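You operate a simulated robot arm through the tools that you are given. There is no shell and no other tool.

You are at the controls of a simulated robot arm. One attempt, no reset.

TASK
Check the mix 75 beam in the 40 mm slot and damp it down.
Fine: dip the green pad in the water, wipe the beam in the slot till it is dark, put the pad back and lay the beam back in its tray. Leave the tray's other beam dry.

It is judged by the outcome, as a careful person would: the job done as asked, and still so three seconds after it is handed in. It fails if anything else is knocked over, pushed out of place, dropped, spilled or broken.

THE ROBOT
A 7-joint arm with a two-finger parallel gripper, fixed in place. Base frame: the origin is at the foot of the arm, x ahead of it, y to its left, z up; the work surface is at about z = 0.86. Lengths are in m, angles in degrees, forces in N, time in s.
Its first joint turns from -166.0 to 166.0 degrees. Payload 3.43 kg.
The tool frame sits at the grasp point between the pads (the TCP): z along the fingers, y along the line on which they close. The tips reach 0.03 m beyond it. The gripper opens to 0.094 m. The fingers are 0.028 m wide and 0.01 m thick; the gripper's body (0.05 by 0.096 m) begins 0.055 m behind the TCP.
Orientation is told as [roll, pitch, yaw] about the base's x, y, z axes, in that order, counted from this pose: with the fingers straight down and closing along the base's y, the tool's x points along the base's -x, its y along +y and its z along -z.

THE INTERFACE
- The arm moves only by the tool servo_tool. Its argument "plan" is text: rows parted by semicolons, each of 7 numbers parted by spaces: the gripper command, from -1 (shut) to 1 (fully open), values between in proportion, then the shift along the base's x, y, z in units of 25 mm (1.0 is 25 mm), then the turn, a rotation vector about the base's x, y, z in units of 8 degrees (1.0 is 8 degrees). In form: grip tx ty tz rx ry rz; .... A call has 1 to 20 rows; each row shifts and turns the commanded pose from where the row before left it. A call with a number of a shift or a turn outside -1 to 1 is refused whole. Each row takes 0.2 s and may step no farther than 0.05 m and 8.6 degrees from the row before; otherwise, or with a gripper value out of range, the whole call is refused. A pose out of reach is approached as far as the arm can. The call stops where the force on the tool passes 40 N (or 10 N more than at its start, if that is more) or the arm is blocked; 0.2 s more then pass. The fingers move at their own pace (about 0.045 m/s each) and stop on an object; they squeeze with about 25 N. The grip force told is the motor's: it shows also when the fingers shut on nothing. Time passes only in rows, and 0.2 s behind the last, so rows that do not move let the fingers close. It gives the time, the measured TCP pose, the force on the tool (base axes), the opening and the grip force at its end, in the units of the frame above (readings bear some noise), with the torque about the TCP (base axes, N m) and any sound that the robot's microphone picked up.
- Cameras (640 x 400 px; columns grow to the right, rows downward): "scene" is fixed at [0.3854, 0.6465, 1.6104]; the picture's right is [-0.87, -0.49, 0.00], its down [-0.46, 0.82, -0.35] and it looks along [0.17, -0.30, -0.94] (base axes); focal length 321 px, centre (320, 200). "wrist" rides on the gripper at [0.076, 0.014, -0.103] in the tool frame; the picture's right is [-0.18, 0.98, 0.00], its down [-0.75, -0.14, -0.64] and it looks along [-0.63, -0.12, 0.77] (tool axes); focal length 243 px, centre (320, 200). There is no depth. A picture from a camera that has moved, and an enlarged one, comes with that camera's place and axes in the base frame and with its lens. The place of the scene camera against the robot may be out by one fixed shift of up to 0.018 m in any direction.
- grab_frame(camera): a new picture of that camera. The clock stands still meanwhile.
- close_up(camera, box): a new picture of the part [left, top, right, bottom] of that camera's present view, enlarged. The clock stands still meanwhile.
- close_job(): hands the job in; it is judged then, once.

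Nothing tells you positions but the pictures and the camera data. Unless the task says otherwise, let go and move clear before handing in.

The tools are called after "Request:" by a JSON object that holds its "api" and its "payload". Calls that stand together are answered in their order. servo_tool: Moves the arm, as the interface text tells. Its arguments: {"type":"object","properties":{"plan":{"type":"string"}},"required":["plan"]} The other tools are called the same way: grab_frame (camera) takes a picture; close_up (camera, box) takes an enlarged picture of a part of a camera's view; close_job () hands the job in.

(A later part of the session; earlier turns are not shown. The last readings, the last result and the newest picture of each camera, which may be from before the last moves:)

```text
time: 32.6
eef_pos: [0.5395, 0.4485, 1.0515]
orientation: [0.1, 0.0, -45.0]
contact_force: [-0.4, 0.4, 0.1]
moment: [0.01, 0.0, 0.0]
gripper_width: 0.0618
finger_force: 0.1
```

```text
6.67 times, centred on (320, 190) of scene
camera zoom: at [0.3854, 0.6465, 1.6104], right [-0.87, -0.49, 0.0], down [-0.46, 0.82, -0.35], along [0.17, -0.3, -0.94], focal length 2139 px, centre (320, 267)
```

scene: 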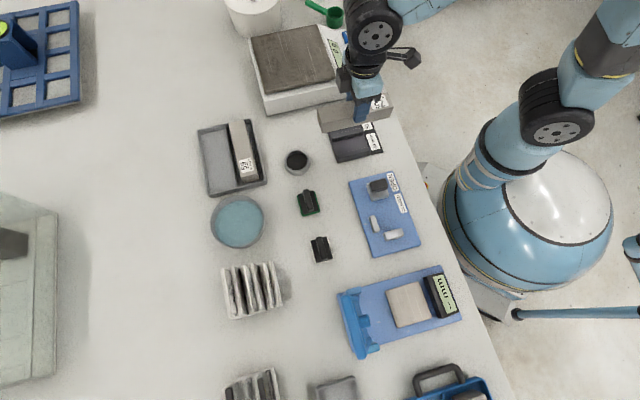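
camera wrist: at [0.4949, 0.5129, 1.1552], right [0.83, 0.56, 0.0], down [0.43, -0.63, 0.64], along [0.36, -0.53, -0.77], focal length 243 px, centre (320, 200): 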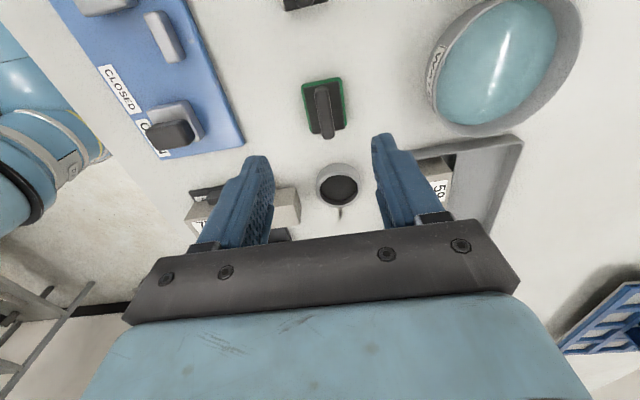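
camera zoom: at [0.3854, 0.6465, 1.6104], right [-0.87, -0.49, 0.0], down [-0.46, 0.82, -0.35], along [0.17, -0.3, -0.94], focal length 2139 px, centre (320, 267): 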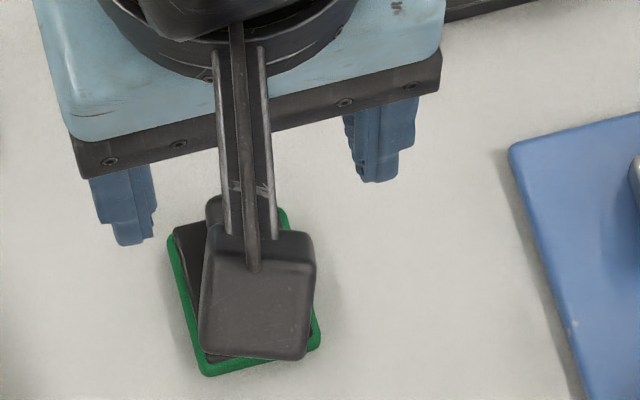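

The green pad is about 44×56 mm with its long axis at 135°, centred near (0.555, 0.436), and the handle top is at about z 0.896. I'm moving above the handle and lowering partway.

Request:
{"api": "servo_tool", "payload": {"plan": "0.32 0.334 -0.27 -0.5 0 0 0; 0.32 0.334 -0.27 -0.5 0 0 0; 0.32 0 0 -0.8 0 0 0; 0.32 0 0 -0.8 0 0 0; 0.32 0 0 -0.8 0 0 0; 0.32 0 0 -0.6 0 0 0; 0.32 0 0 0 0 0 0; 0.32 0 0 0 0 0 0"}}

Request:
{"api": "grab_frame", "payload": {"camera": "wrist"}}

Request:
{"api": "close_up", "payload": {"camera": "scene", "box": [260, 140, 380, 230]}}

```text
time: 34.4
eef_pos: [0.5572, 0.4349, 0.9512]
orientation: [0.1, 0.0, -45.0]
contact_force: [-0.3, 0.7, 0.0]
moment: [-0.01, 0.0, 0.0]
gripper_width: 0.0621
finger_force: 0.1
```

```text
taken
camera wrist: at [0.5139, 0.4988, 1.0552], right [0.82, 0.57, 0.0], down [0.43, -0.63, 0.64], along [0.36, -0.53, -0.77], focal length 243 px, centre (320, 200)
```

wrist: 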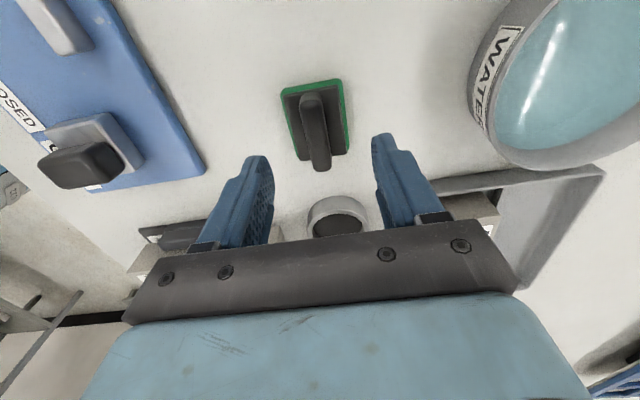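

```text
4.44 times, centred on (320, 185) of scene
camera zoom: at [0.3854, 0.6465, 1.6104], right [-0.87, -0.49, 0.0], down [-0.46, 0.82, -0.35], along [0.17, -0.3, -0.94], focal length 1426 px, centre (320, 267)
```

zoom: 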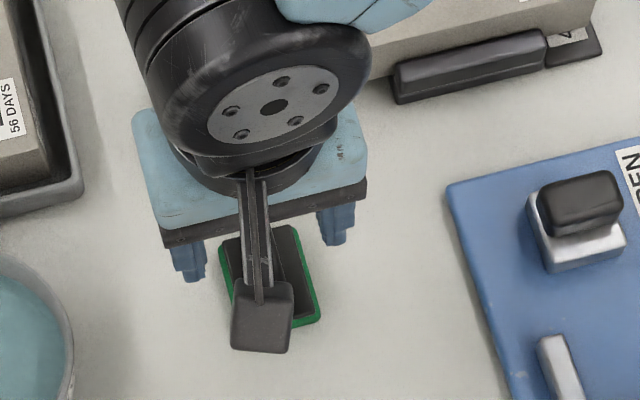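

Request:
{"api": "close_up", "payload": {"camera": "wrist", "box": [250, 70, 380, 180]}}

Request:
{"api": "close_up", "payload": {"camera": "wrist", "box": [440, 0, 640, 200]}}

```text
3.64 times, centred on (315, 125) of wrist
camera zoom: at [0.5139, 0.4988, 1.0552], right [0.82, 0.57, 0.0], down [0.43, -0.63, 0.64], along [0.36, -0.53, -0.77], focal length 882 px, centre (338, 473)
```

zoom: 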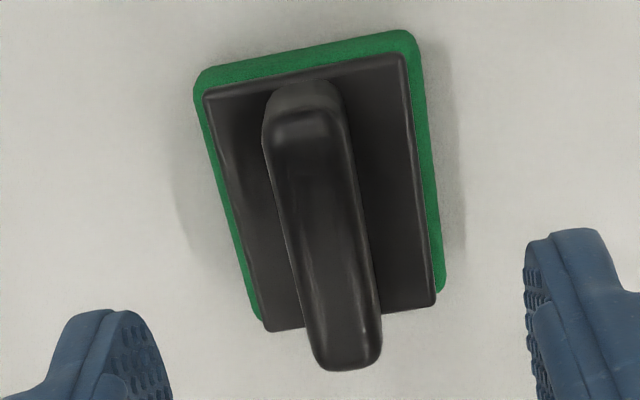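

```text
2.00 times, centred on (540, 100) of wrist
camera zoom: at [0.5139, 0.4988, 1.0552], right [0.82, 0.57, 0.0], down [0.43, -0.63, 0.64], along [0.36, -0.53, -0.77], focal length 485 px, centre (-120, 400)
```

zoom: 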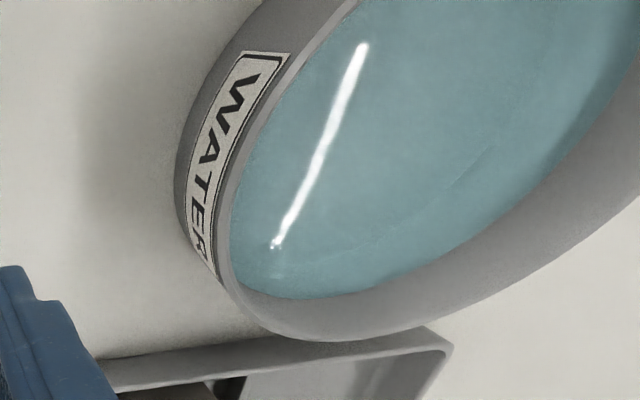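

I'm making a small correction of about 1.5 mm, then descending onto the handle.

Request:
{"api": "servo_tool", "payload": {"plan": "0.32 -0.05 -0.045 -0.5 0 0 0; 0.32 0 0 -0.5 0 0 0; 0.32 0 0 -0.3 0 0 0; 0.32 0 0 -0.2 0 0 0; 0.32 0 0 -0.08 0 0 0; 0.32 0 0 0 0 0 0; 0.32 0 0 0 0 0 0"}}

Request:
{"api": "close_up", "payload": {"camera": "wrist", "box": [220, 60, 420, 240]}}

Request:
{"api": "close_up", "payload": {"camera": "scene", "box": [260, 140, 380, 230]}}

```text
time: 36.0
eef_pos: [0.5533, 0.4339, 0.9109]
orientation: [0.0, 0.0, -45.0]
contact_force: [-0.4, 0.2, 0.6]
moment: [-0.01, -0.01, -0.01]
gripper_width: 0.062
finger_force: 0.1
```

```text
2.22 times, centred on (320, 150) of wrist
camera zoom: at [0.5104, 0.4976, 1.0152], right [0.83, 0.56, 0.0], down [0.43, -0.63, 0.64], along [0.36, -0.53, -0.77], focal length 539 px, centre (320, 311)
```

zoom: 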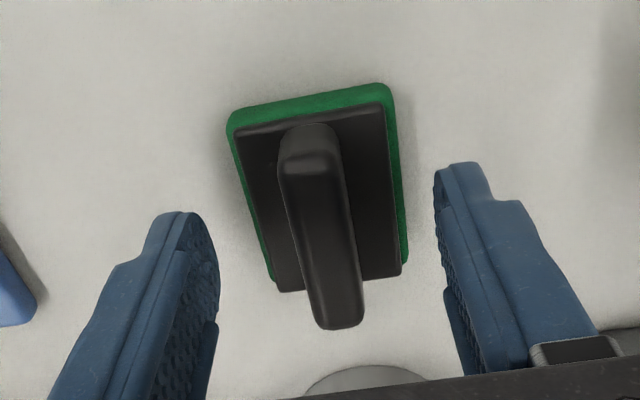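

```text
4.44 times, centred on (320, 185) of scene
camera zoom: at [0.3854, 0.6465, 1.6104], right [-0.87, -0.49, 0.0], down [-0.46, 0.82, -0.35], along [0.17, -0.3, -0.94], focal length 1426 px, centre (320, 267)
```

zoom: 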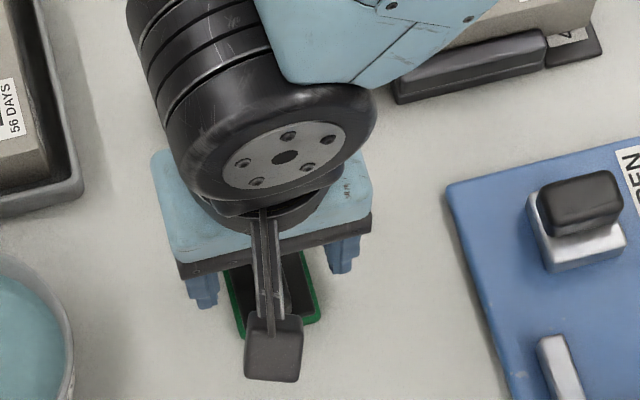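

Request:
{"api": "servo_tool", "payload": {"plan": "-1 0 0 0 0 0 0; -1 0 0 0 0 0 0; -1 0 0 0 0 0 0; -1 0 0 0 0 0 0; -1 0 0 0 0 0 0; -1 0 0 0 0 0 0"}}

Request:
{"api": "close_up", "payload": {"camera": "wrist", "box": [220, 60, 420, 240]}}

```text
time: 37.4
eef_pos: [0.5543, 0.4337, 0.9113]
orientation: [-0.1, 0.0, -45.0]
contact_force: [-0.8, 0.4, -0.1]
moment: [0.0, 0.0, -0.02]
gripper_width: 0.0139
finger_force: 24.9
```

```text
2.22 times, centred on (320, 150) of wrist
camera zoom: at [0.5104, 0.4977, 1.0153], right [0.83, 0.56, 0.0], down [0.43, -0.63, 0.64], along [0.36, -0.53, -0.77], focal length 539 px, centre (320, 311)
```

zoom: 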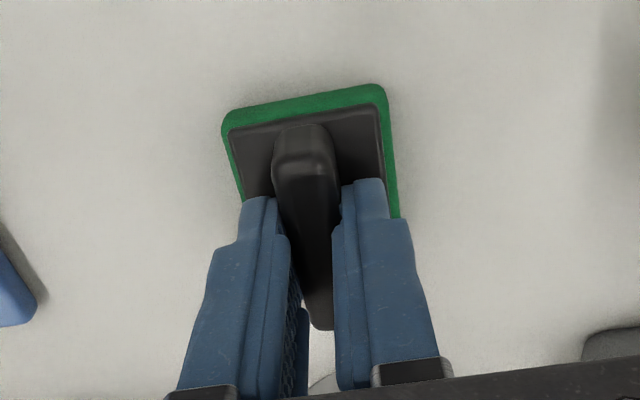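

The pad's handle is gripped at 13.9 mm. I'm lifting it and moving to view the water dish before dipping.

Request:
{"api": "servo_tool", "payload": {"plan": "-1 0 0 0.2 0 0 0; -1 0 0 0.5 0 0 0; -1 0 0 0.8 0 0 0; -1 0 0 0.8 0 0 0; -1 0 0 0.9 0 0 0; -1 0.506 0.759 0.35 0 0 0; -1 0.506 0.759 0.35 0 0 0; -1 0.506 0.759 0.35 0 0 0; -1 0.506 0.759 0.35 0 0 0; -1 0.506 0.759 0.35 0 0 0; -1 0.506 0.759 0.35 0 0 0; -1 0.506 0.759 0.35 0 0 0; -1 0.506 0.759 0.35 0 0 0; -1 0 0 0 0 0 0; -1 0 0 0 0 0 0"}}

Request:
{"api": "grab_frame", "payload": {"camera": "wrist"}}

Request:
{"api": "grab_frame", "payload": {"camera": "scene"}}

```text
time: 40.6
eef_pos: [0.6561, 0.588, 1.063]
orientation: [0.0, 0.0, -45.1]
contact_force: [0.4, 0.6, -0.3]
moment: [0.01, 0.0, 0.0]
gripper_width: 0.0139
finger_force: 25.3
```

```text
taken
camera wrist: at [0.612, 0.6514, 1.1668], right [0.83, 0.56, 0.0], down [0.43, -0.63, 0.64], along [0.36, -0.53, -0.77], focal length 243 px, centre (320, 200)
```

wrist: 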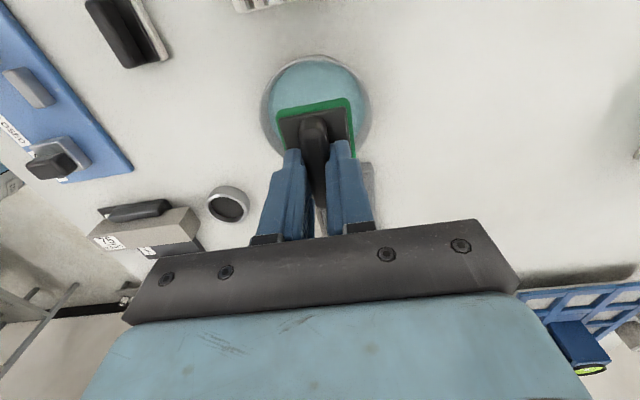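

```text
taken
```

scene: 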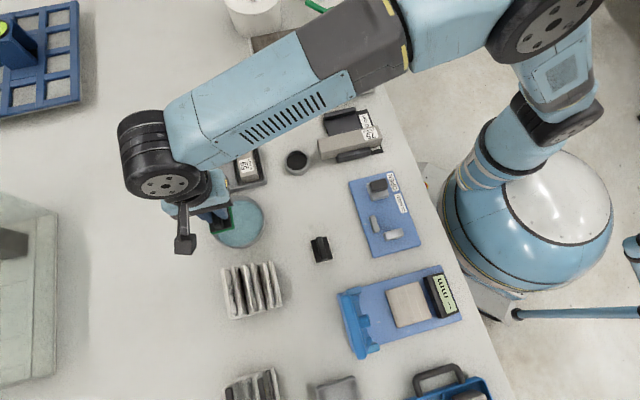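

Request:
{"api": "close_up", "payload": {"camera": "wrist", "box": [240, 40, 400, 180]}}

Request:
{"api": "close_up", "payload": {"camera": "scene", "box": [150, 160, 290, 280]}}

```text
2.86 times, centred on (320, 110) of wrist
camera zoom: at [0.612, 0.6514, 1.1668], right [0.83, 0.56, 0.0], down [0.43, -0.63, 0.64], along [0.36, -0.53, -0.77], focal length 693 px, centre (320, 457)
```

zoom: 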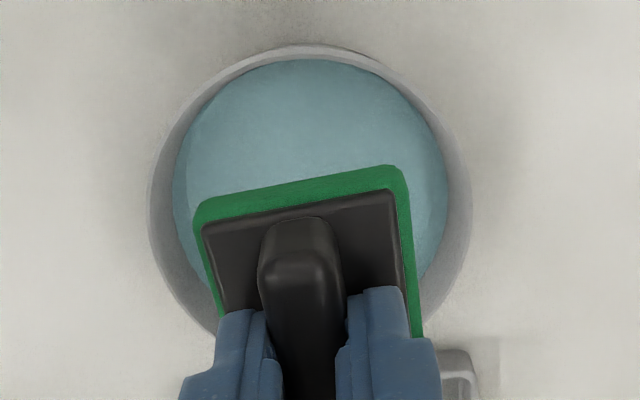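

```text
3.33 times, centred on (220, 220) of scene
camera zoom: at [0.3854, 0.6465, 1.6104], right [-0.87, -0.49, 0.0], down [-0.46, 0.82, -0.35], along [0.17, -0.3, -0.94], focal length 1069 px, centre (653, 133)
```

zoom: 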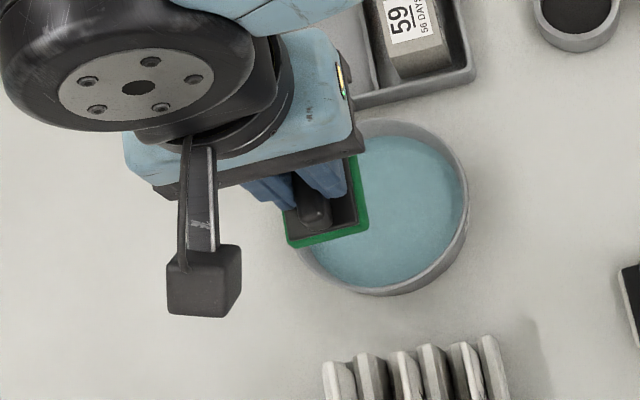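

The dish is centred near (0.669, 0.562) with an inner radius of about 54 mm, so the pad has plenty of room. I'm centring over it and descending partway.

Request:
{"api": "servo_tool", "payload": {"plan": "-1 0.266 -0.518 0 0 0 0; -1 0.266 -0.518 0 0 0 0; -1 0 0 -0.8 0 0 0; -1 0 0 -0.8 0 0 0; -1 0 0 -0.8 0 0 0; -1 0 0 -0.8 0 0 0; -1 0 0 -0.6 0 0 0; -1 0 0 0 0 0 0; -1 0 0 0 0 0 0"}}

Request:
{"api": "grab_frame", "payload": {"camera": "wrist"}}

Request:
{"api": "close_up", "payload": {"camera": "scene", "box": [170, 170, 290, 270]}}

```text
time: 42.6
eef_pos: [0.6728, 0.5608, 0.9637]
orientation: [0.1, 0.0, -45.1]
contact_force: [0.0, -0.5, -0.2]
moment: [-0.02, -0.02, 0.0]
gripper_width: 0.014
finger_force: 25.3
```

```text
taken
camera wrist: at [0.6275, 0.6249, 1.0684], right [0.83, 0.56, 0.0], down [0.43, -0.63, 0.64], along [0.36, -0.53, -0.77], focal length 243 px, centre (320, 200)
```

wrist: 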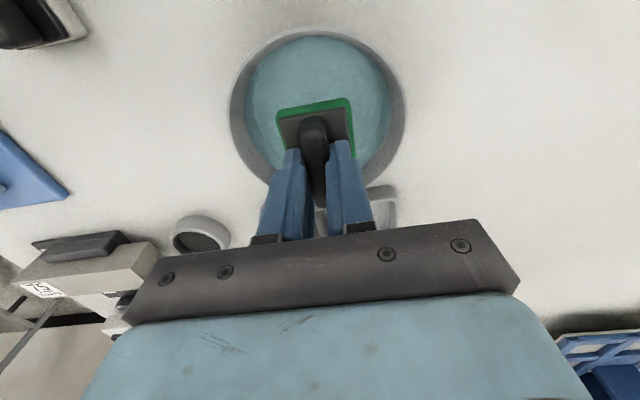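

```text
4.00 times, centred on (230, 220) of scene
camera zoom: at [0.3854, 0.6465, 1.6104], right [-0.87, -0.49, 0.0], down [-0.46, 0.82, -0.35], along [0.17, -0.3, -0.94], focal length 1283 px, centre (680, 120)
```

zoom: 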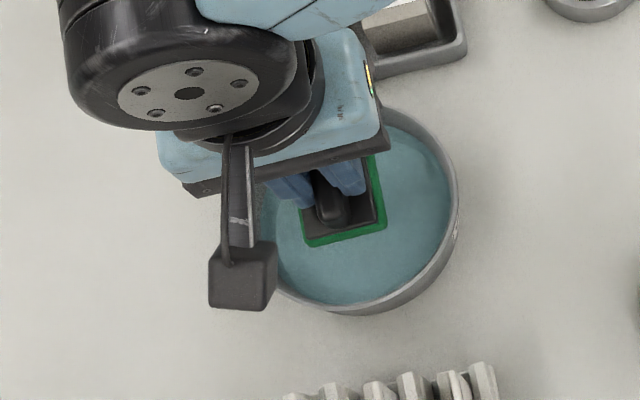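

The pad is centred over the dish. I'm lowering it slowly into the water and watching the force.

Request:
{"api": "servo_tool", "payload": {"plan": "-1 0 0 -0.4 0 0 0; -1 0 0 -0.4 0 0 0; -1 0 0 -0.3 0 0 0; -1 0 0 -0.3 0 0 0; -1 0 0 -0.2 0 0 0; -1 0 0 0 0 0 0"}}

Request:
{"api": "close_up", "payload": {"camera": "wrist", "box": [200, 0, 440, 180]}}

Request:
{"api": "close_up", "payload": {"camera": "scene", "box": [170, 170, 290, 270]}}

```text
time: 44.0
eef_pos: [0.6698, 0.5591, 0.9249]
orientation: [0.0, -0.2, -45.0]
contact_force: [-0.4, 0.1, 1.1]
moment: [-0.03, 0.01, 0.0]
gripper_width: 0.0138
finger_force: 25.6
```

```text
2.22 times, centred on (320, 90) of wrist
camera zoom: at [0.6259, 0.624, 1.0301], right [0.83, 0.56, 0.0], down [0.43, -0.63, 0.64], along [0.36, -0.53, -0.77], focal length 539 px, centre (320, 444)
```

zoom: 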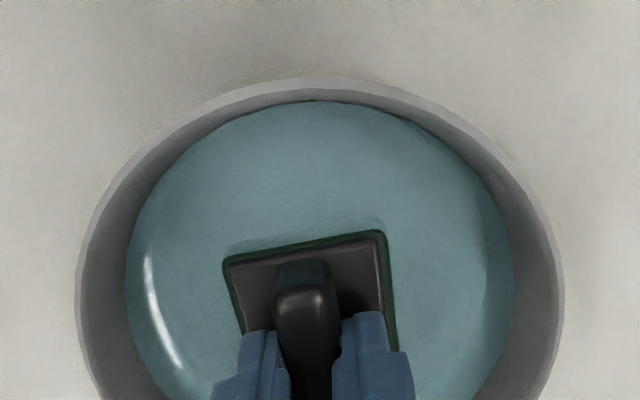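

```text
4.00 times, centred on (230, 220) of scene
camera zoom: at [0.3854, 0.6465, 1.6104], right [-0.87, -0.49, 0.0], down [-0.46, 0.82, -0.35], along [0.17, -0.3, -0.94], focal length 1283 px, centre (680, 120)
```

zoom: 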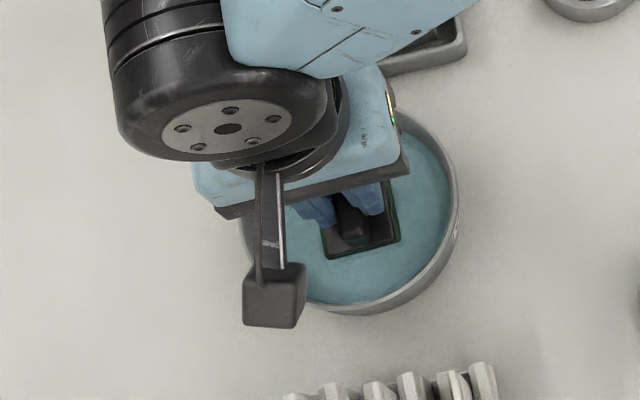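

The pad has gone dark green, so it is wet. I'll hold it briefly, lift just above the water and let it drain before leaving the dish.

Request:
{"api": "servo_tool", "payload": {"plan": "-1 0 0 0 0 0 0; -1 0 0 0 0 0 0; -1 0 0 0 0 0 0; -1 0 0 0.2 0 0 0; -1 0 0 0.2 0 0 0; -1 0 0 0.2 0 0 0; -1 0 0 0.3 0 0 0; -1 0 0 0.3 0 0 0; -1 0 0 0 0 0 0; -1 0 0 0 0 0 0; -1 0 0 0 0 0 0; -1 0 0 0 0 0 0; -1 0 0 0 0 0 0; -1 0 0 0 0 0 0; -1 0 0 0 0 0 0; -1 0 0 0 0 0 0; -1 0 0 0 0 0 0; -1 0 0 0 0 0 0; -1 0 0 0 0 0 0"}}

Request:
{"api": "close_up", "payload": {"camera": "wrist", "box": [200, 0, 440, 180]}}

Request:
{"api": "close_up", "payload": {"camera": "scene", "box": [170, 170, 290, 270]}}

```text
time: 48.0
eef_pos: [0.6681, 0.56, 0.9568]
orientation: [0.0, -0.1, -44.9]
contact_force: [-0.4, 0.2, -0.4]
moment: [0.01, 0.04, 0.02]
gripper_width: 0.0141
finger_force: 24.7
```

```text
2.22 times, centred on (320, 90) of wrist
camera zoom: at [0.6243, 0.6241, 1.0597], right [0.83, 0.56, 0.0], down [0.43, -0.63, 0.64], along [0.36, -0.53, -0.77], focal length 539 px, centre (320, 444)
```

zoom: 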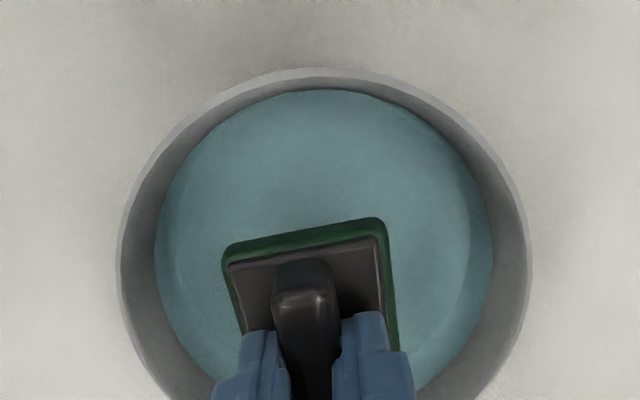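

```text
4.00 times, centred on (230, 220) of scene
camera zoom: at [0.3854, 0.6465, 1.6104], right [-0.87, -0.49, 0.0], down [-0.46, 0.82, -0.35], along [0.17, -0.3, -0.94], focal length 1283 px, centre (680, 120)
```

zoom: 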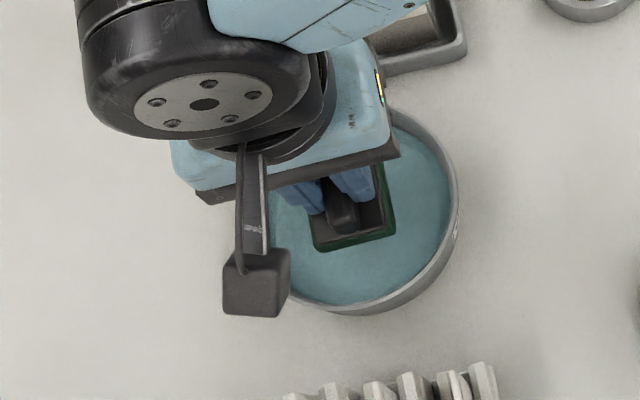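

The pad is drained over the dish. I'm raising it clear of the rim and carrying it to the beam along a path away from beam 59.

Request:
{"api": "servo_tool", "payload": {"plan": "-1 0 0 0.8 0 0 0; -1 0 0 1 0 0 0; -1 0 0 1 0 0 0; -1 -0.3377 -0.831 0 0 0 0; -1 -0.3377 -0.831 0 0 0 0; -1 -0.3377 -0.831 0 0 0 0; -1 -0.3377 -0.831 0 0 0 0; -1 -0.3377 -0.831 0 0 0 0; -1 -0.3377 -0.831 0 0 0 0; -1 -0.3377 -0.831 0 0 0 0; -1 -0.3377 -0.831 0 0 0 0; -1 -0.3377 -0.831 0 0 0 0; -1 -0.3377 -0.831 0 0 0 0; -1 -0.3377 -0.831 0 0 0 0; -1 -0.3377 -0.831 0 0 0 0; -1 -0.3377 -0.831 0 0 0 0; -1 -0.3377 -0.831 0 0 0 0; -1 -0.3377 -0.831 0 0 0 0; -1 0 0 0 0 0 0; -1 0 0 0 0 0 0"}}

Request:
{"api": "grab_frame", "payload": {"camera": "wrist"}}

Request:
{"api": "grab_frame", "payload": {"camera": "scene"}}

```text
time: 52.2
eef_pos: [0.5437, 0.2484, 1.0257]
orientation: [0.0, -0.1, -45.0]
contact_force: [0.6, 0.8, -1.3]
moment: [0.0, -0.02, 0.0]
gripper_width: 0.014
finger_force: 25.2
```

```text
taken
camera wrist: at [0.4992, 0.312, 1.1301], right [0.83, 0.56, 0.0], down [0.43, -0.63, 0.64], along [0.36, -0.53, -0.77], focal length 243 px, centre (320, 200)
```

wrist: 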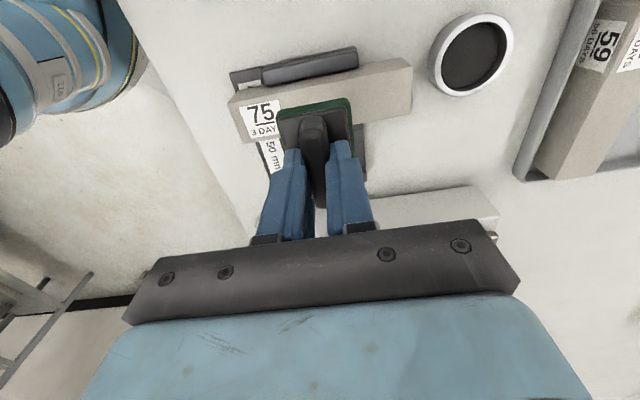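

```text
taken
```

scene: 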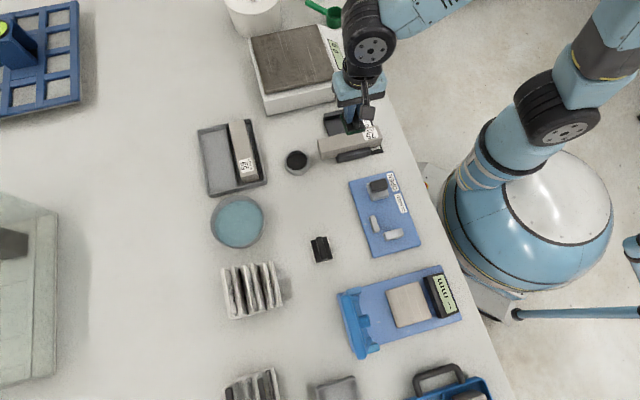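

Request:
{"api": "close_up", "payload": {"camera": "wrist", "box": [215, 40, 425, 170]}}

```text
3.05 times, centred on (320, 105) of wrist
camera zoom: at [0.4992, 0.312, 1.1301], right [0.83, 0.56, 0.0], down [0.43, -0.63, 0.64], along [0.36, -0.53, -0.77], focal length 739 px, centre (320, 490)
```

zoom: 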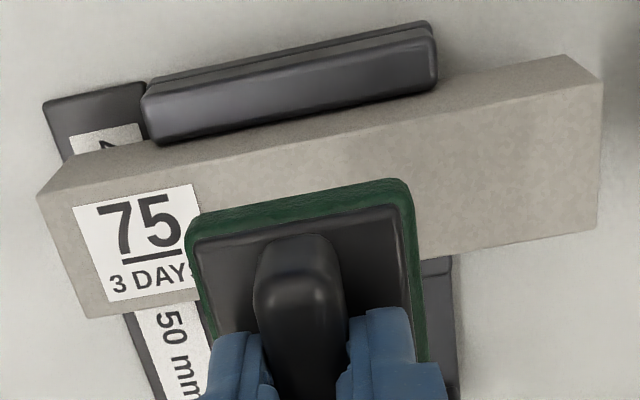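

The TCP sits exactly over the beam's centre. I'll go to the far end of the beam, 55 mm out along 45°, and descend to just above the top face.

Request:
{"api": "servo_tool", "payload": {"plan": "-1 0.778 0.778 -0.2 0 0 0; -1 0.778 0.778 -0.4 0 0 0; -1 0 0 -0.8 0 0 0; -1 0 0 -0.6 0 0 0; -1 0 0 -0.4 0 0 0; -1 0 0 0 0 0 0; -1 0 0 0 0 0 0"}}

Request:
{"api": "close_up", "payload": {"camera": "scene", "box": [300, 80, 420, 180]}}

Request:
{"api": "grab_frame", "payload": {"camera": "wrist"}}

```text
time: 53.8
eef_pos: [0.5838, 0.2868, 0.9659]
orientation: [0.0, 0.0, -45.0]
contact_force: [-0.6, 0.0, -0.6]
moment: [0.0, 0.03, 0.02]
gripper_width: 0.0142
finger_force: 24.8
```

```text
4.00 times, centred on (360, 130) of scene
camera zoom: at [0.3854, 0.6465, 1.6104], right [-0.87, -0.49, 0.0], down [-0.46, 0.82, -0.35], along [0.17, -0.3, -0.94], focal length 1283 px, centre (160, 480)
```

zoom: 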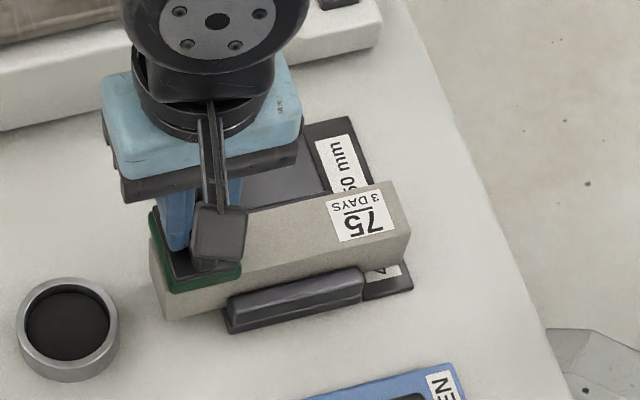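

```text
taken
camera wrist: at [0.5391, 0.3505, 1.0704], right [0.83, 0.57, 0.0], down [0.43, -0.63, 0.64], along [0.36, -0.53, -0.77], focal length 243 px, centre (320, 200)
```

wrist: 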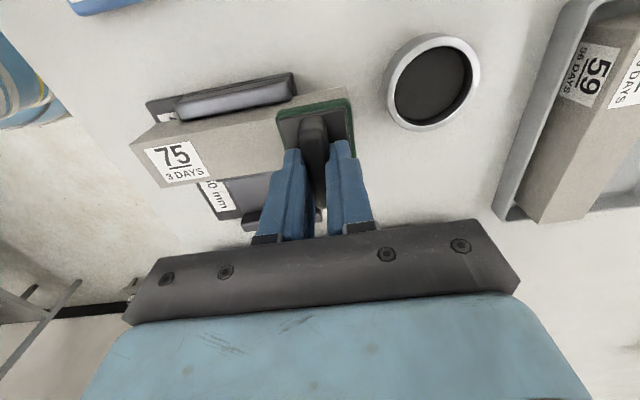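

Request:
{"api": "servo_tool", "payload": {"plan": "-1 0 0 -0.12 0 0 0; -1 0 0 -0.08 0 0 0; -1 0 0 0 0 0 0"}}

```text
time: 54.6
eef_pos: [0.5834, 0.2862, 0.963]
orientation: [0.2, 0.1, -45.0]
contact_force: [0.0, 1.0, 18.8]
moment: [-0.05, 0.06, 0.0]
gripper_width: 0.014
finger_force: 24.8
```

The pad is already in firm contact at 18.8 N. I'll ease off for a light touch.

Request:
{"api": "servo_tool", "payload": {"plan": "-1 0 0 0.04 0 0 0; -1 0 0 0 0 0 0"}}

Request:
{"api": "close_up", "payload": {"camera": "scene", "box": [300, 80, 420, 180]}}

```text
time: 55.2
eef_pos: [0.5819, 0.2862, 0.963]
orientation: [0.0, 0.0, -44.9]
contact_force: [2.0, 1.1, 11.5]
moment: [-0.01, -0.07, -0.01]
gripper_width: 0.0139
finger_force: 25.0
```

```text
4.00 times, centred on (360, 130) of scene
camera zoom: at [0.3854, 0.6465, 1.6104], right [-0.87, -0.49, 0.0], down [-0.46, 0.82, -0.35], along [0.17, -0.3, -0.94], focal length 1283 px, centre (160, 480)
```

zoom: 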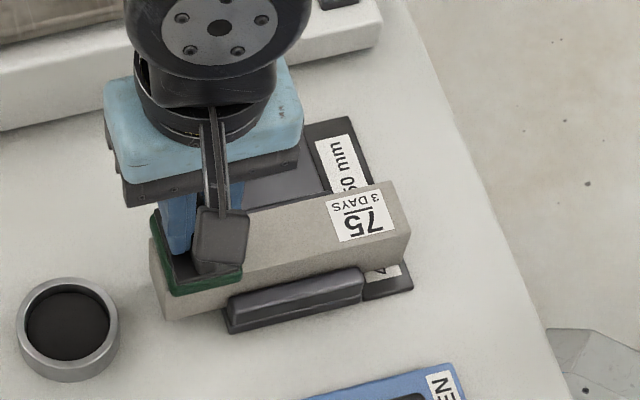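

Request:
{"api": "servo_tool", "payload": {"plan": "-1 0 0 0.02 0 0 0; -1 -0.14 -0.14 0 0 0 0; -1 -0.14 -0.14 0 0 0 0; -1 -0.14 -0.14 0 0 0 0; -1 -0.14 -0.14 0 0 0 0; -1 0 0 0 0 0 0"}}

Request:
{"api": "close_up", "payload": {"camera": "scene", "box": [300, 80, 420, 180]}}

Request:
{"api": "close_up", "payload": {"camera": "wrist", "box": [110, 40, 420, 220]}}

```text
time: 56.6
eef_pos: [0.5678, 0.2712, 0.9628]
orientation: [0.0, 0.0, -45.1]
contact_force: [0.2, -0.2, 0.1]
moment: [0.01, 0.0, 0.03]
gripper_width: 0.0141
finger_force: 25.0
```

```text
4.00 times, centred on (360, 130) of scene
camera zoom: at [0.3854, 0.6465, 1.6104], right [-0.87, -0.49, 0.0], down [-0.46, 0.82, -0.35], along [0.17, -0.3, -0.94], focal length 1283 px, centre (160, 480)
```

zoom: 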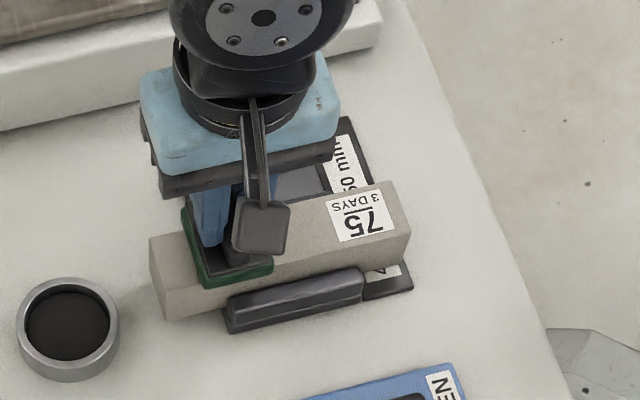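

```text
2.06 times, centred on (265, 130) of wrist
camera zoom: at [0.524, 0.3363, 1.0667], right [0.82, 0.57, 0.0], down [0.43, -0.63, 0.64], along [0.36, -0.53, -0.77], focal length 501 px, centre (434, 344)
```

zoom: 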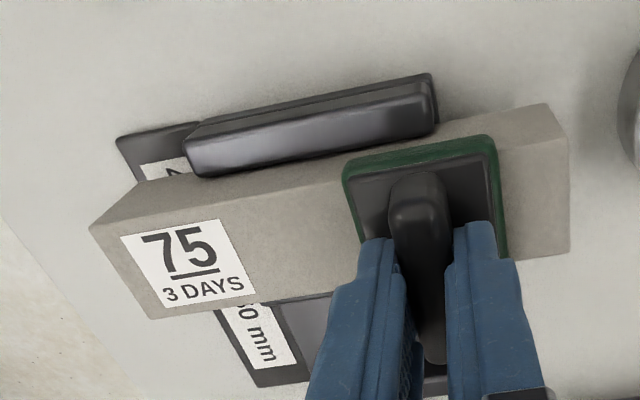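

The contact was lost during that stroke. I'll press about 1 mm deeper and wipe toward the label end.

Request:
{"api": "servo_tool", "payload": {"plan": "-1 0 0 -0.04 0 0 0; -1 -0.15 -0.15 0 0 0 0; -1 -0.15 -0.15 0 0 0 0; -1 -0.15 -0.15 0 0 0 0; -1 -0.15 -0.15 0 0 0 0; -1 0 0 0 0 0 0"}}

Request:
{"api": "close_up", "payload": {"camera": "scene", "box": [300, 80, 420, 180]}}

Request:
{"api": "close_up", "payload": {"camera": "wrist", "box": [110, 40, 420, 220]}}

```text
time: 58.0
eef_pos: [0.5527, 0.2566, 0.9626]
orientation: [0.0, 0.1, -44.9]
contact_force: [1.1, 1.1, 6.3]
moment: [0.05, -0.05, -0.04]
gripper_width: 0.014
finger_force: 25.0
```

```text
4.00 times, centred on (360, 130) of scene
camera zoom: at [0.3854, 0.6465, 1.6104], right [-0.87, -0.49, 0.0], down [-0.46, 0.82, -0.35], along [0.17, -0.3, -0.94], focal length 1283 px, centre (160, 480)
```

zoom: 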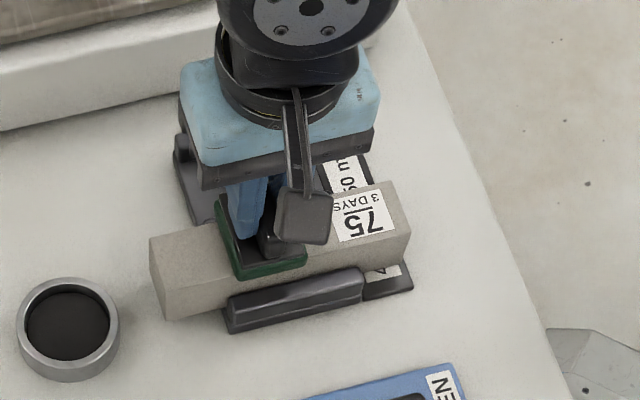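

```text
2.06 times, centred on (265, 130) of wrist
camera zoom: at [0.5088, 0.3211, 1.0666], right [0.82, 0.57, 0.0], down [0.43, -0.63, 0.64], along [0.36, -0.53, -0.77], focal length 501 px, centre (434, 344)
```

zoom: 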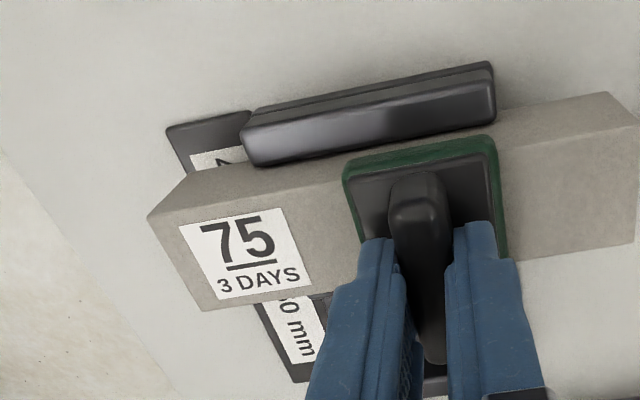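

There is light contact at 6 N with little drag and the beam holds still. I'll keep making full strokes with slightly more pressure.

Request:
{"api": "servo_tool", "payload": {"plan": "-1 -0.2 -0.2 -0.02 0 0 0; -1 -0.2 -0.2 0 0 0 0; -1 -0.2 -0.2 0 0 0 0; -1 -0.2 -0.2 0 0 0 0; -1 -0.2 -0.2 0 0 0 0; -1 -0.2 -0.2 0 0 0 0; -1 -0.2 -0.2 0 0 0 0; -1 -0.2 -0.2 0 0 0 0; -1 -0.2 -0.2 0 0 0 0; -1 -0.2 -0.2 0 0 0 0; -1 0 0 0 0 0 0"}}

Request:
{"api": "close_up", "payload": {"camera": "scene", "box": [300, 80, 420, 180]}}

Request:
{"api": "close_up", "payload": {"camera": "wrist", "box": [210, 20, 520, 200]}}

```text
time: 60.4
eef_pos: [0.5021, 0.2074, 0.9619]
orientation: [0.0, 0.1, -45.0]
contact_force: [1.4, 0.9, 6.6]
moment: [-0.02, -0.08, -0.03]
gripper_width: 0.0138
finger_force: 24.8
```

```text
4.00 times, centred on (360, 130) of scene
camera zoom: at [0.3854, 0.6465, 1.6104], right [-0.87, -0.49, 0.0], down [-0.46, 0.82, -0.35], along [0.17, -0.3, -0.94], focal length 1283 px, centre (160, 480)
```

zoom: 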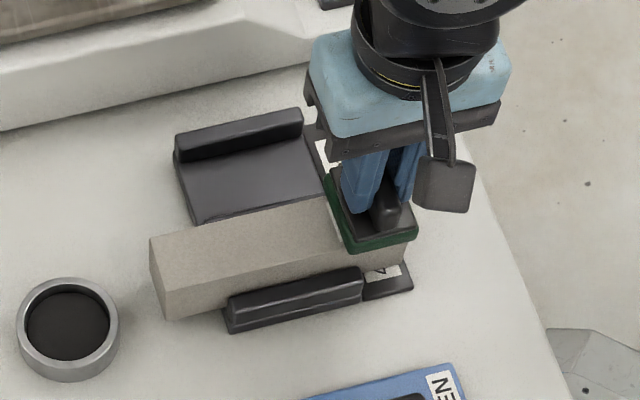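

```text
2.06 times, centred on (365, 110) of wrist
camera zoom: at [0.4581, 0.2709, 1.0652], right [0.83, 0.56, 0.0], down [0.43, -0.63, 0.64], along [0.36, -0.53, -0.77], focal length 501 px, centre (227, 386)
```

zoom: 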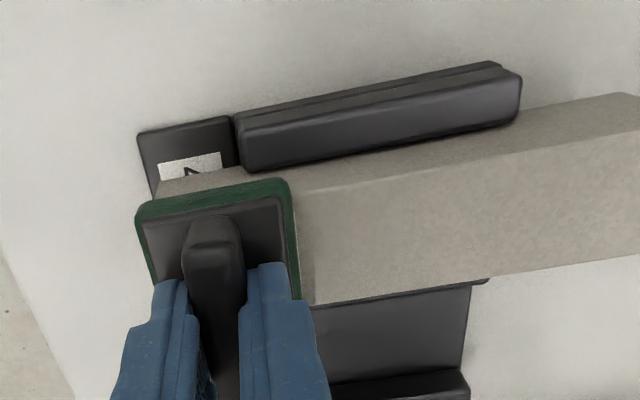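

Request:
{"api": "servo_tool", "payload": {"plan": "-1 0.2 0.2 0 0 0 0; -1 0.2 0.2 0 0 0 0; -1 0.2 0.2 0 0 0 0; -1 0.2 0.2 0 0 0 0; -1 0.2 0.2 0 0 0 0; -1 0.2 0.2 0 0 0 0; -1 0.2 0.2 0 0 0 0; -1 0.2 0.2 0 0 0 0; -1 0.2 0.2 0 0 0 0; -1 0.2 0.2 0.004 0 0 0; -1 0.2 0.2 0.004 0 0 0; -1 0.2 0.2 0.004 0 0 0; -1 0.2 0.2 0.004 0 0 0; -1 0.2 0.2 0.004 0 0 0; -1 0.2 0.2 0 0 0 0; -1 0.2 0.2 0 0 0 0; -1 0 0 0 0 0 0"}}

Request:
{"api": "close_up", "payload": {"camera": "scene", "box": [300, 80, 420, 180]}}

Request:
{"api": "grab_frame", "payload": {"camera": "wrist"}}

```text
time: 64.0
eef_pos: [0.5839, 0.2878, 0.9628]
orientation: [0.0, 0.0, -45.1]
contact_force: [-0.7, 1.0, -0.7]
moment: [-0.01, 0.01, -0.02]
gripper_width: 0.0139
finger_force: 25.2
```

```text
4.00 times, centred on (360, 130) of scene
camera zoom: at [0.3854, 0.6465, 1.6104], right [-0.87, -0.49, 0.0], down [-0.46, 0.82, -0.35], along [0.17, -0.3, -0.94], focal length 1283 px, centre (160, 480)
```

zoom: 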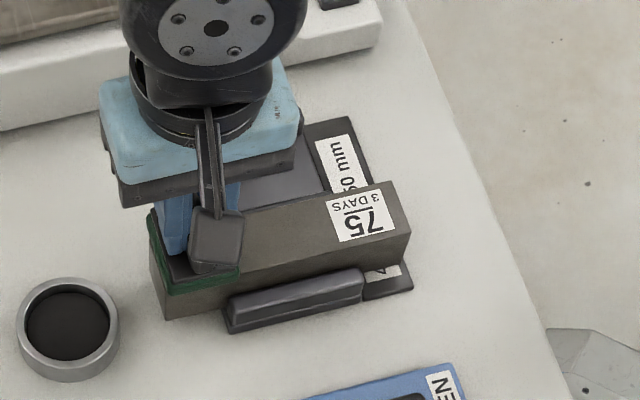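

```text
taken
camera wrist: at [0.5397, 0.3517, 1.0671], right [0.83, 0.56, 0.0], down [0.43, -0.63, 0.64], along [0.36, -0.53, -0.77], focal length 243 px, centre (320, 200)
```

wrist: 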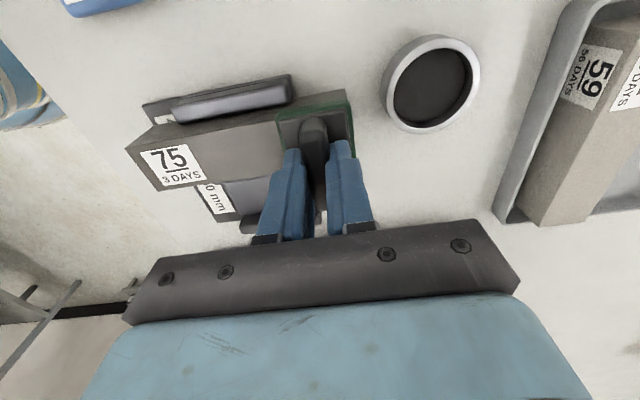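

The beam has turned visibly darker. I'll make one more light return pass and compare to see whether it darkens any further.

Request:
{"api": "servo_tool", "payload": {"plan": "-1 -0.1 -0.1 -0.03 0 0 0; -1 -0.2 -0.2 0 0 0 0; -1 -0.2 -0.2 0 0 0 0; -1 -0.2 -0.2 0 0 0 0; -1 -0.2 -0.2 0 0 0 0; -1 -0.2 -0.2 0 0 0 0; -1 -0.2 -0.2 0 0 0 0; -1 -0.2 -0.2 0 0 0 0; -1 -0.2 -0.2 0 0 0 0; -1 -0.2 -0.2 0 0 0 0; -1 -0.2 -0.2 0 0 0 0; -1 -0.2 -0.2 0 0 0 0; -1 -0.2 -0.2 0 0 0 0; -1 -0.2 -0.2 0 0 0 0; -1 -0.2 -0.2 0 0 0 0; -1 -0.2 -0.2 0 0 0 0; -1 0 0 0 0 0 0"}}

Request:
{"api": "close_up", "payload": {"camera": "scene", "box": [300, 80, 420, 180]}}

Request:
{"api": "close_up", "payload": {"camera": "wrist", "box": [210, 20, 520, 200]}}

```text
time: 67.6
eef_pos: [0.5048, 0.2071, 0.9619]
orientation: [0.0, 0.0, -45.0]
contact_force: [-0.4, -0.4, -1.0]
moment: [0.0, -0.01, -0.02]
gripper_width: 0.0141
finger_force: 24.4
```

```text
4.00 times, centred on (360, 130) of scene
camera zoom: at [0.3854, 0.6465, 1.6104], right [-0.87, -0.49, 0.0], down [-0.46, 0.82, -0.35], along [0.17, -0.3, -0.94], focal length 1283 px, centre (160, 480)
```

zoom: 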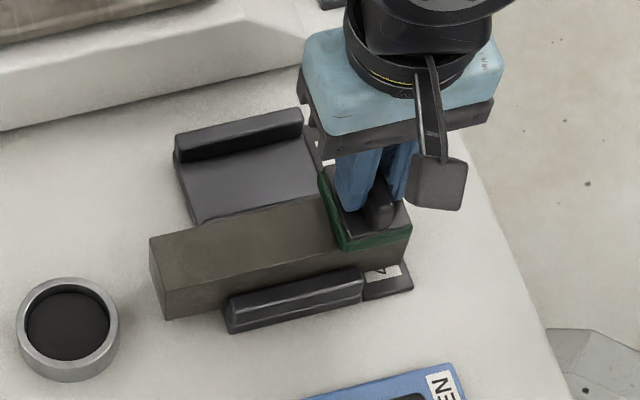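

```text
2.06 times, centred on (365, 110) of wrist
camera zoom: at [0.4619, 0.2719, 1.0656], right [0.83, 0.56, 0.0], down [0.43, -0.63, 0.64], along [0.36, -0.53, -0.77], focal length 501 px, centre (227, 386)
```

zoom: 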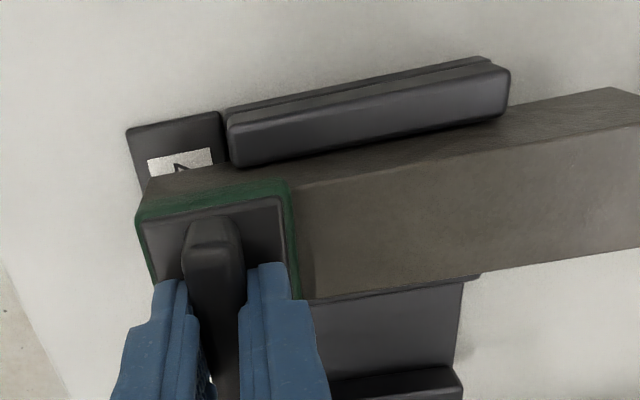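

Request:
{"api": "servo_tool", "payload": {"plan": "-1 0.1 0.1 -0.03 0 0 0; -1 0.2 0.2 0 0 0 0; -1 0.2 0.2 0 0 0 0; -1 0.2 0.2 0 0 0 0; -1 0.2 0.2 0 0 0 0; -1 0.2 0.2 0 0 0 0; -1 0.2 0.2 0 0 0 0; -1 0.2 0.2 0 0 0 0; -1 0.2 0.2 0 0 0 0; -1 0.2 0.2 0 0 0 0; -1 0.2 0.2 0 0 0 0; -1 0.2 0.2 0.005 0 0 0; -1 0.2 0.2 0.005 0 0 0; -1 0.2 0.2 0.005 0 0 0; -1 0.2 0.2 0 0 0 0; -1 0.2 0.2 0 0 0 0; -1 0 0 0 0 0 0"}}

Request:
{"api": "close_up", "payload": {"camera": "scene", "box": [300, 80, 420, 180]}}

Request:
{"api": "grab_frame", "payload": {"camera": "wrist"}}

```text
time: 71.2
eef_pos: [0.583, 0.2876, 0.961]
orientation: [0.0, 0.0, -45.0]
contact_force: [0.1, -0.4, -1.1]
moment: [-0.02, 0.01, 0.0]
gripper_width: 0.0143
finger_force: 25.1
```

```text
4.00 times, centred on (360, 130) of scene
camera zoom: at [0.3854, 0.6465, 1.6104], right [-0.87, -0.49, 0.0], down [-0.46, 0.82, -0.35], along [0.17, -0.3, -0.94], focal length 1283 px, centre (160, 480)
```

zoom: 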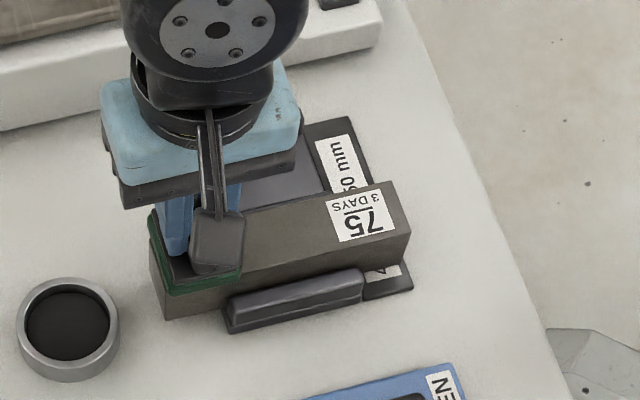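

```text
taken
camera wrist: at [0.5393, 0.3513, 1.0656], right [0.83, 0.56, 0.0], down [0.43, -0.63, 0.64], along [0.36, -0.53, -0.77], focal length 243 px, centre (320, 200)
```

wrist: 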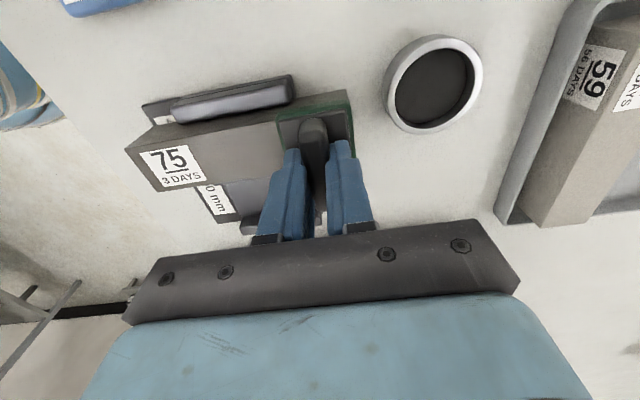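

The colour hasn't changed any further between these passes, so the beam looks fully damped. I'll lift the pad clear and check the whole beam.

Request:
{"api": "servo_tool", "payload": {"plan": "-1 0 0 0.3 0 0 0; -1 0 0 0.6 0 0 0; -1 0 0 1 0 0 0; -1 0 0 1 0 0 0; -1 0.2 0.9 0 0 0 0; -1 0.2 0.9 0 0 0 0; -1 0 0.9 0 0 0 0; -1 0 0 0 0 0 0"}}

Request:
{"api": "close_up", "payload": {"camera": "scene", "box": [300, 80, 420, 180]}}

Request:
{"api": "grab_frame", "payload": {"camera": "wrist"}}

Request:
{"api": "grab_frame", "payload": {"camera": "scene"}}

```text
time: 73.0
eef_pos: [0.5935, 0.3529, 1.0324]
orientation: [0.0, 0.0, -44.9]
contact_force: [-0.1, 0.5, -1.1]
moment: [0.02, 0.01, -0.01]
gripper_width: 0.0143
finger_force: 24.6
```

```text
4.00 times, centred on (360, 130) of scene
camera zoom: at [0.3854, 0.6465, 1.6104], right [-0.87, -0.49, 0.0], down [-0.46, 0.82, -0.35], along [0.17, -0.3, -0.94], focal length 1283 px, centre (160, 480)
```

zoom: 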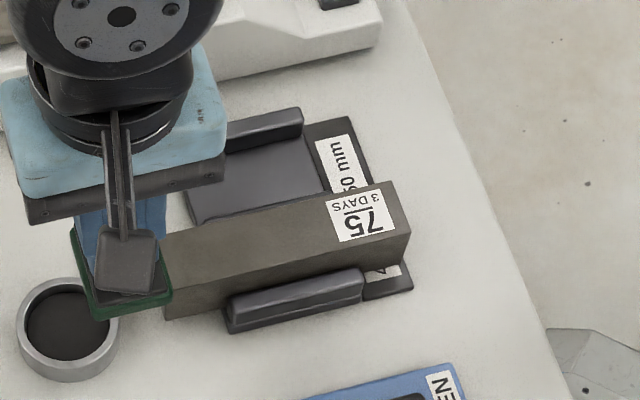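

```text
taken
camera wrist: at [0.5496, 0.4176, 1.1358], right [0.82, 0.57, 0.0], down [0.43, -0.63, 0.64], along [0.36, -0.53, -0.77], focal length 243 px, centre (320, 200)
```

wrist: 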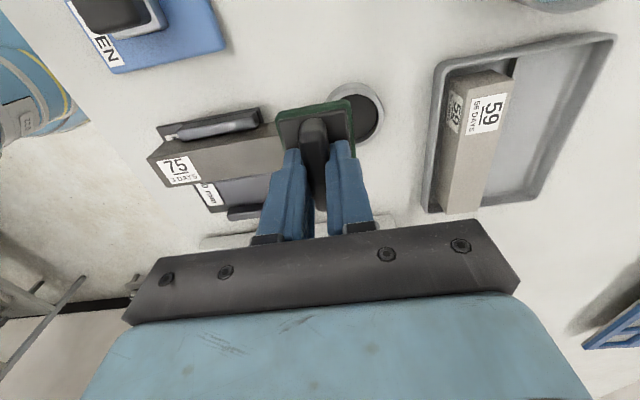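

```text
taken
```

scene: 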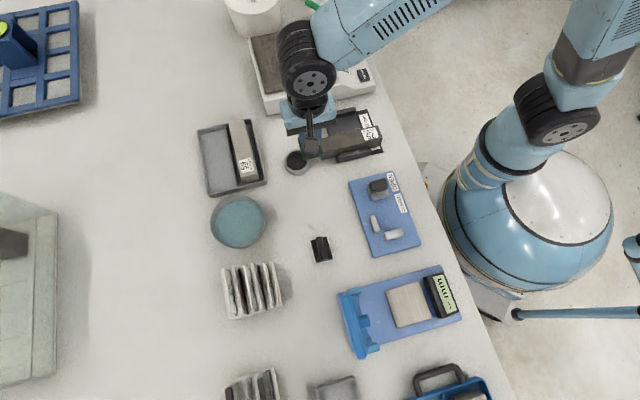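

Request:
{"api": "close_up", "payload": {"camera": "wrist", "box": [140, 90, 300, 220]}}

Request:
{"api": "close_up", "payload": {"camera": "wrist", "box": [240, 80, 400, 220]}}

```text
3.08 times, centred on (220, 155) of wrist
camera zoom: at [0.5496, 0.4176, 1.1358], right [0.82, 0.57, 0.0], down [0.43, -0.63, 0.64], along [0.36, -0.53, -0.77], focal length 746 px, centre (628, 338)
```

zoom: 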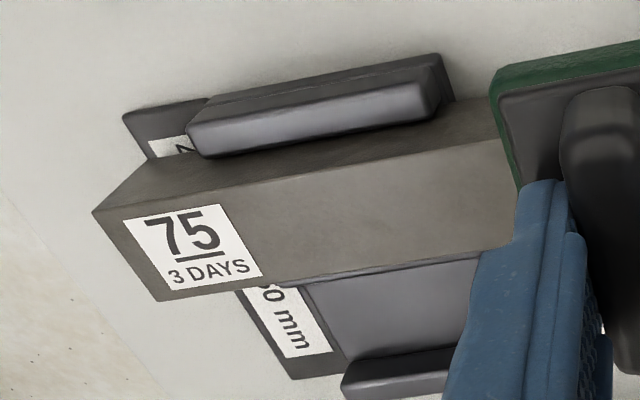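

```text
2.86 times, centred on (320, 150) of wrist
camera zoom: at [0.5496, 0.4176, 1.1358], right [0.82, 0.57, 0.0], down [0.43, -0.63, 0.64], along [0.36, -0.53, -0.77], focal length 693 px, centre (320, 343)
```

zoom: 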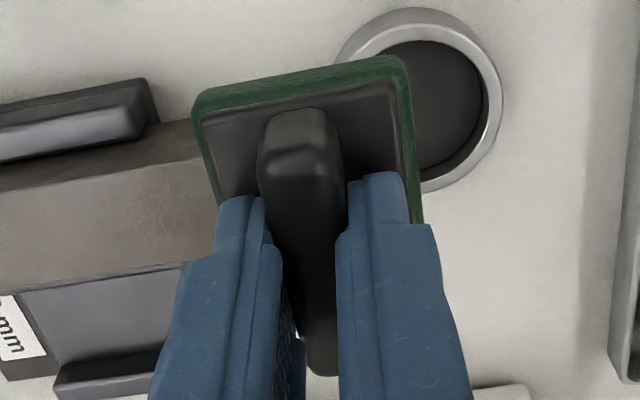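

The beam is evenly dark. The pad seems to have shifted a little in the grip while wiping, so I'll compare it with the earlier view before putting it back.

Request:
{"api": "close_up", "payload": {"camera": "wrist", "box": [200, 0, 440, 180]}}

Request:
{"api": "close_up", "payload": {"camera": "wrist", "box": [260, 90, 380, 240]}}

Request:
{"api": "close_up", "payload": {"camera": "scene", "box": [270, 90, 360, 180]}}

```text
2.22 times, centred on (320, 90) of wrist
camera zoom: at [0.5496, 0.4176, 1.1358], right [0.82, 0.57, 0.0], down [0.43, -0.63, 0.64], along [0.36, -0.53, -0.77], focal length 539 px, centre (320, 444)
```

zoom: 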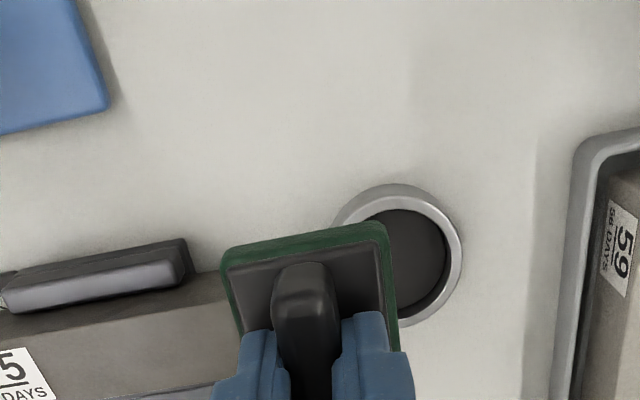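

```text
2.67 times, centred on (320, 165) of wrist
camera zoom: at [0.5496, 0.4176, 1.1358], right [0.82, 0.57, 0.0], down [0.43, -0.63, 0.64], along [0.36, -0.53, -0.77], focal length 647 px, centre (320, 293)
```

zoom: 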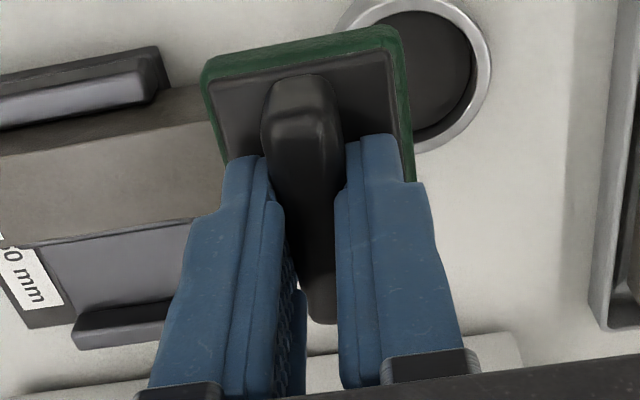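

```text
4.44 times, centred on (315, 135) of scene
camera zoom: at [0.3854, 0.6465, 1.6104], right [-0.87, -0.49, 0.0], down [-0.46, 0.82, -0.35], along [0.17, -0.3, -0.94], focal length 1426 px, centre (342, 489)
```

zoom: 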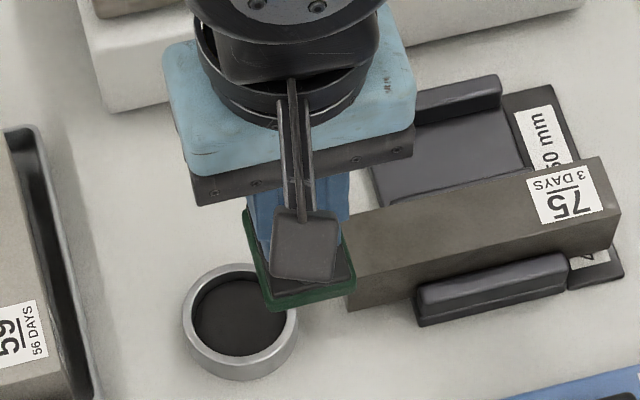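

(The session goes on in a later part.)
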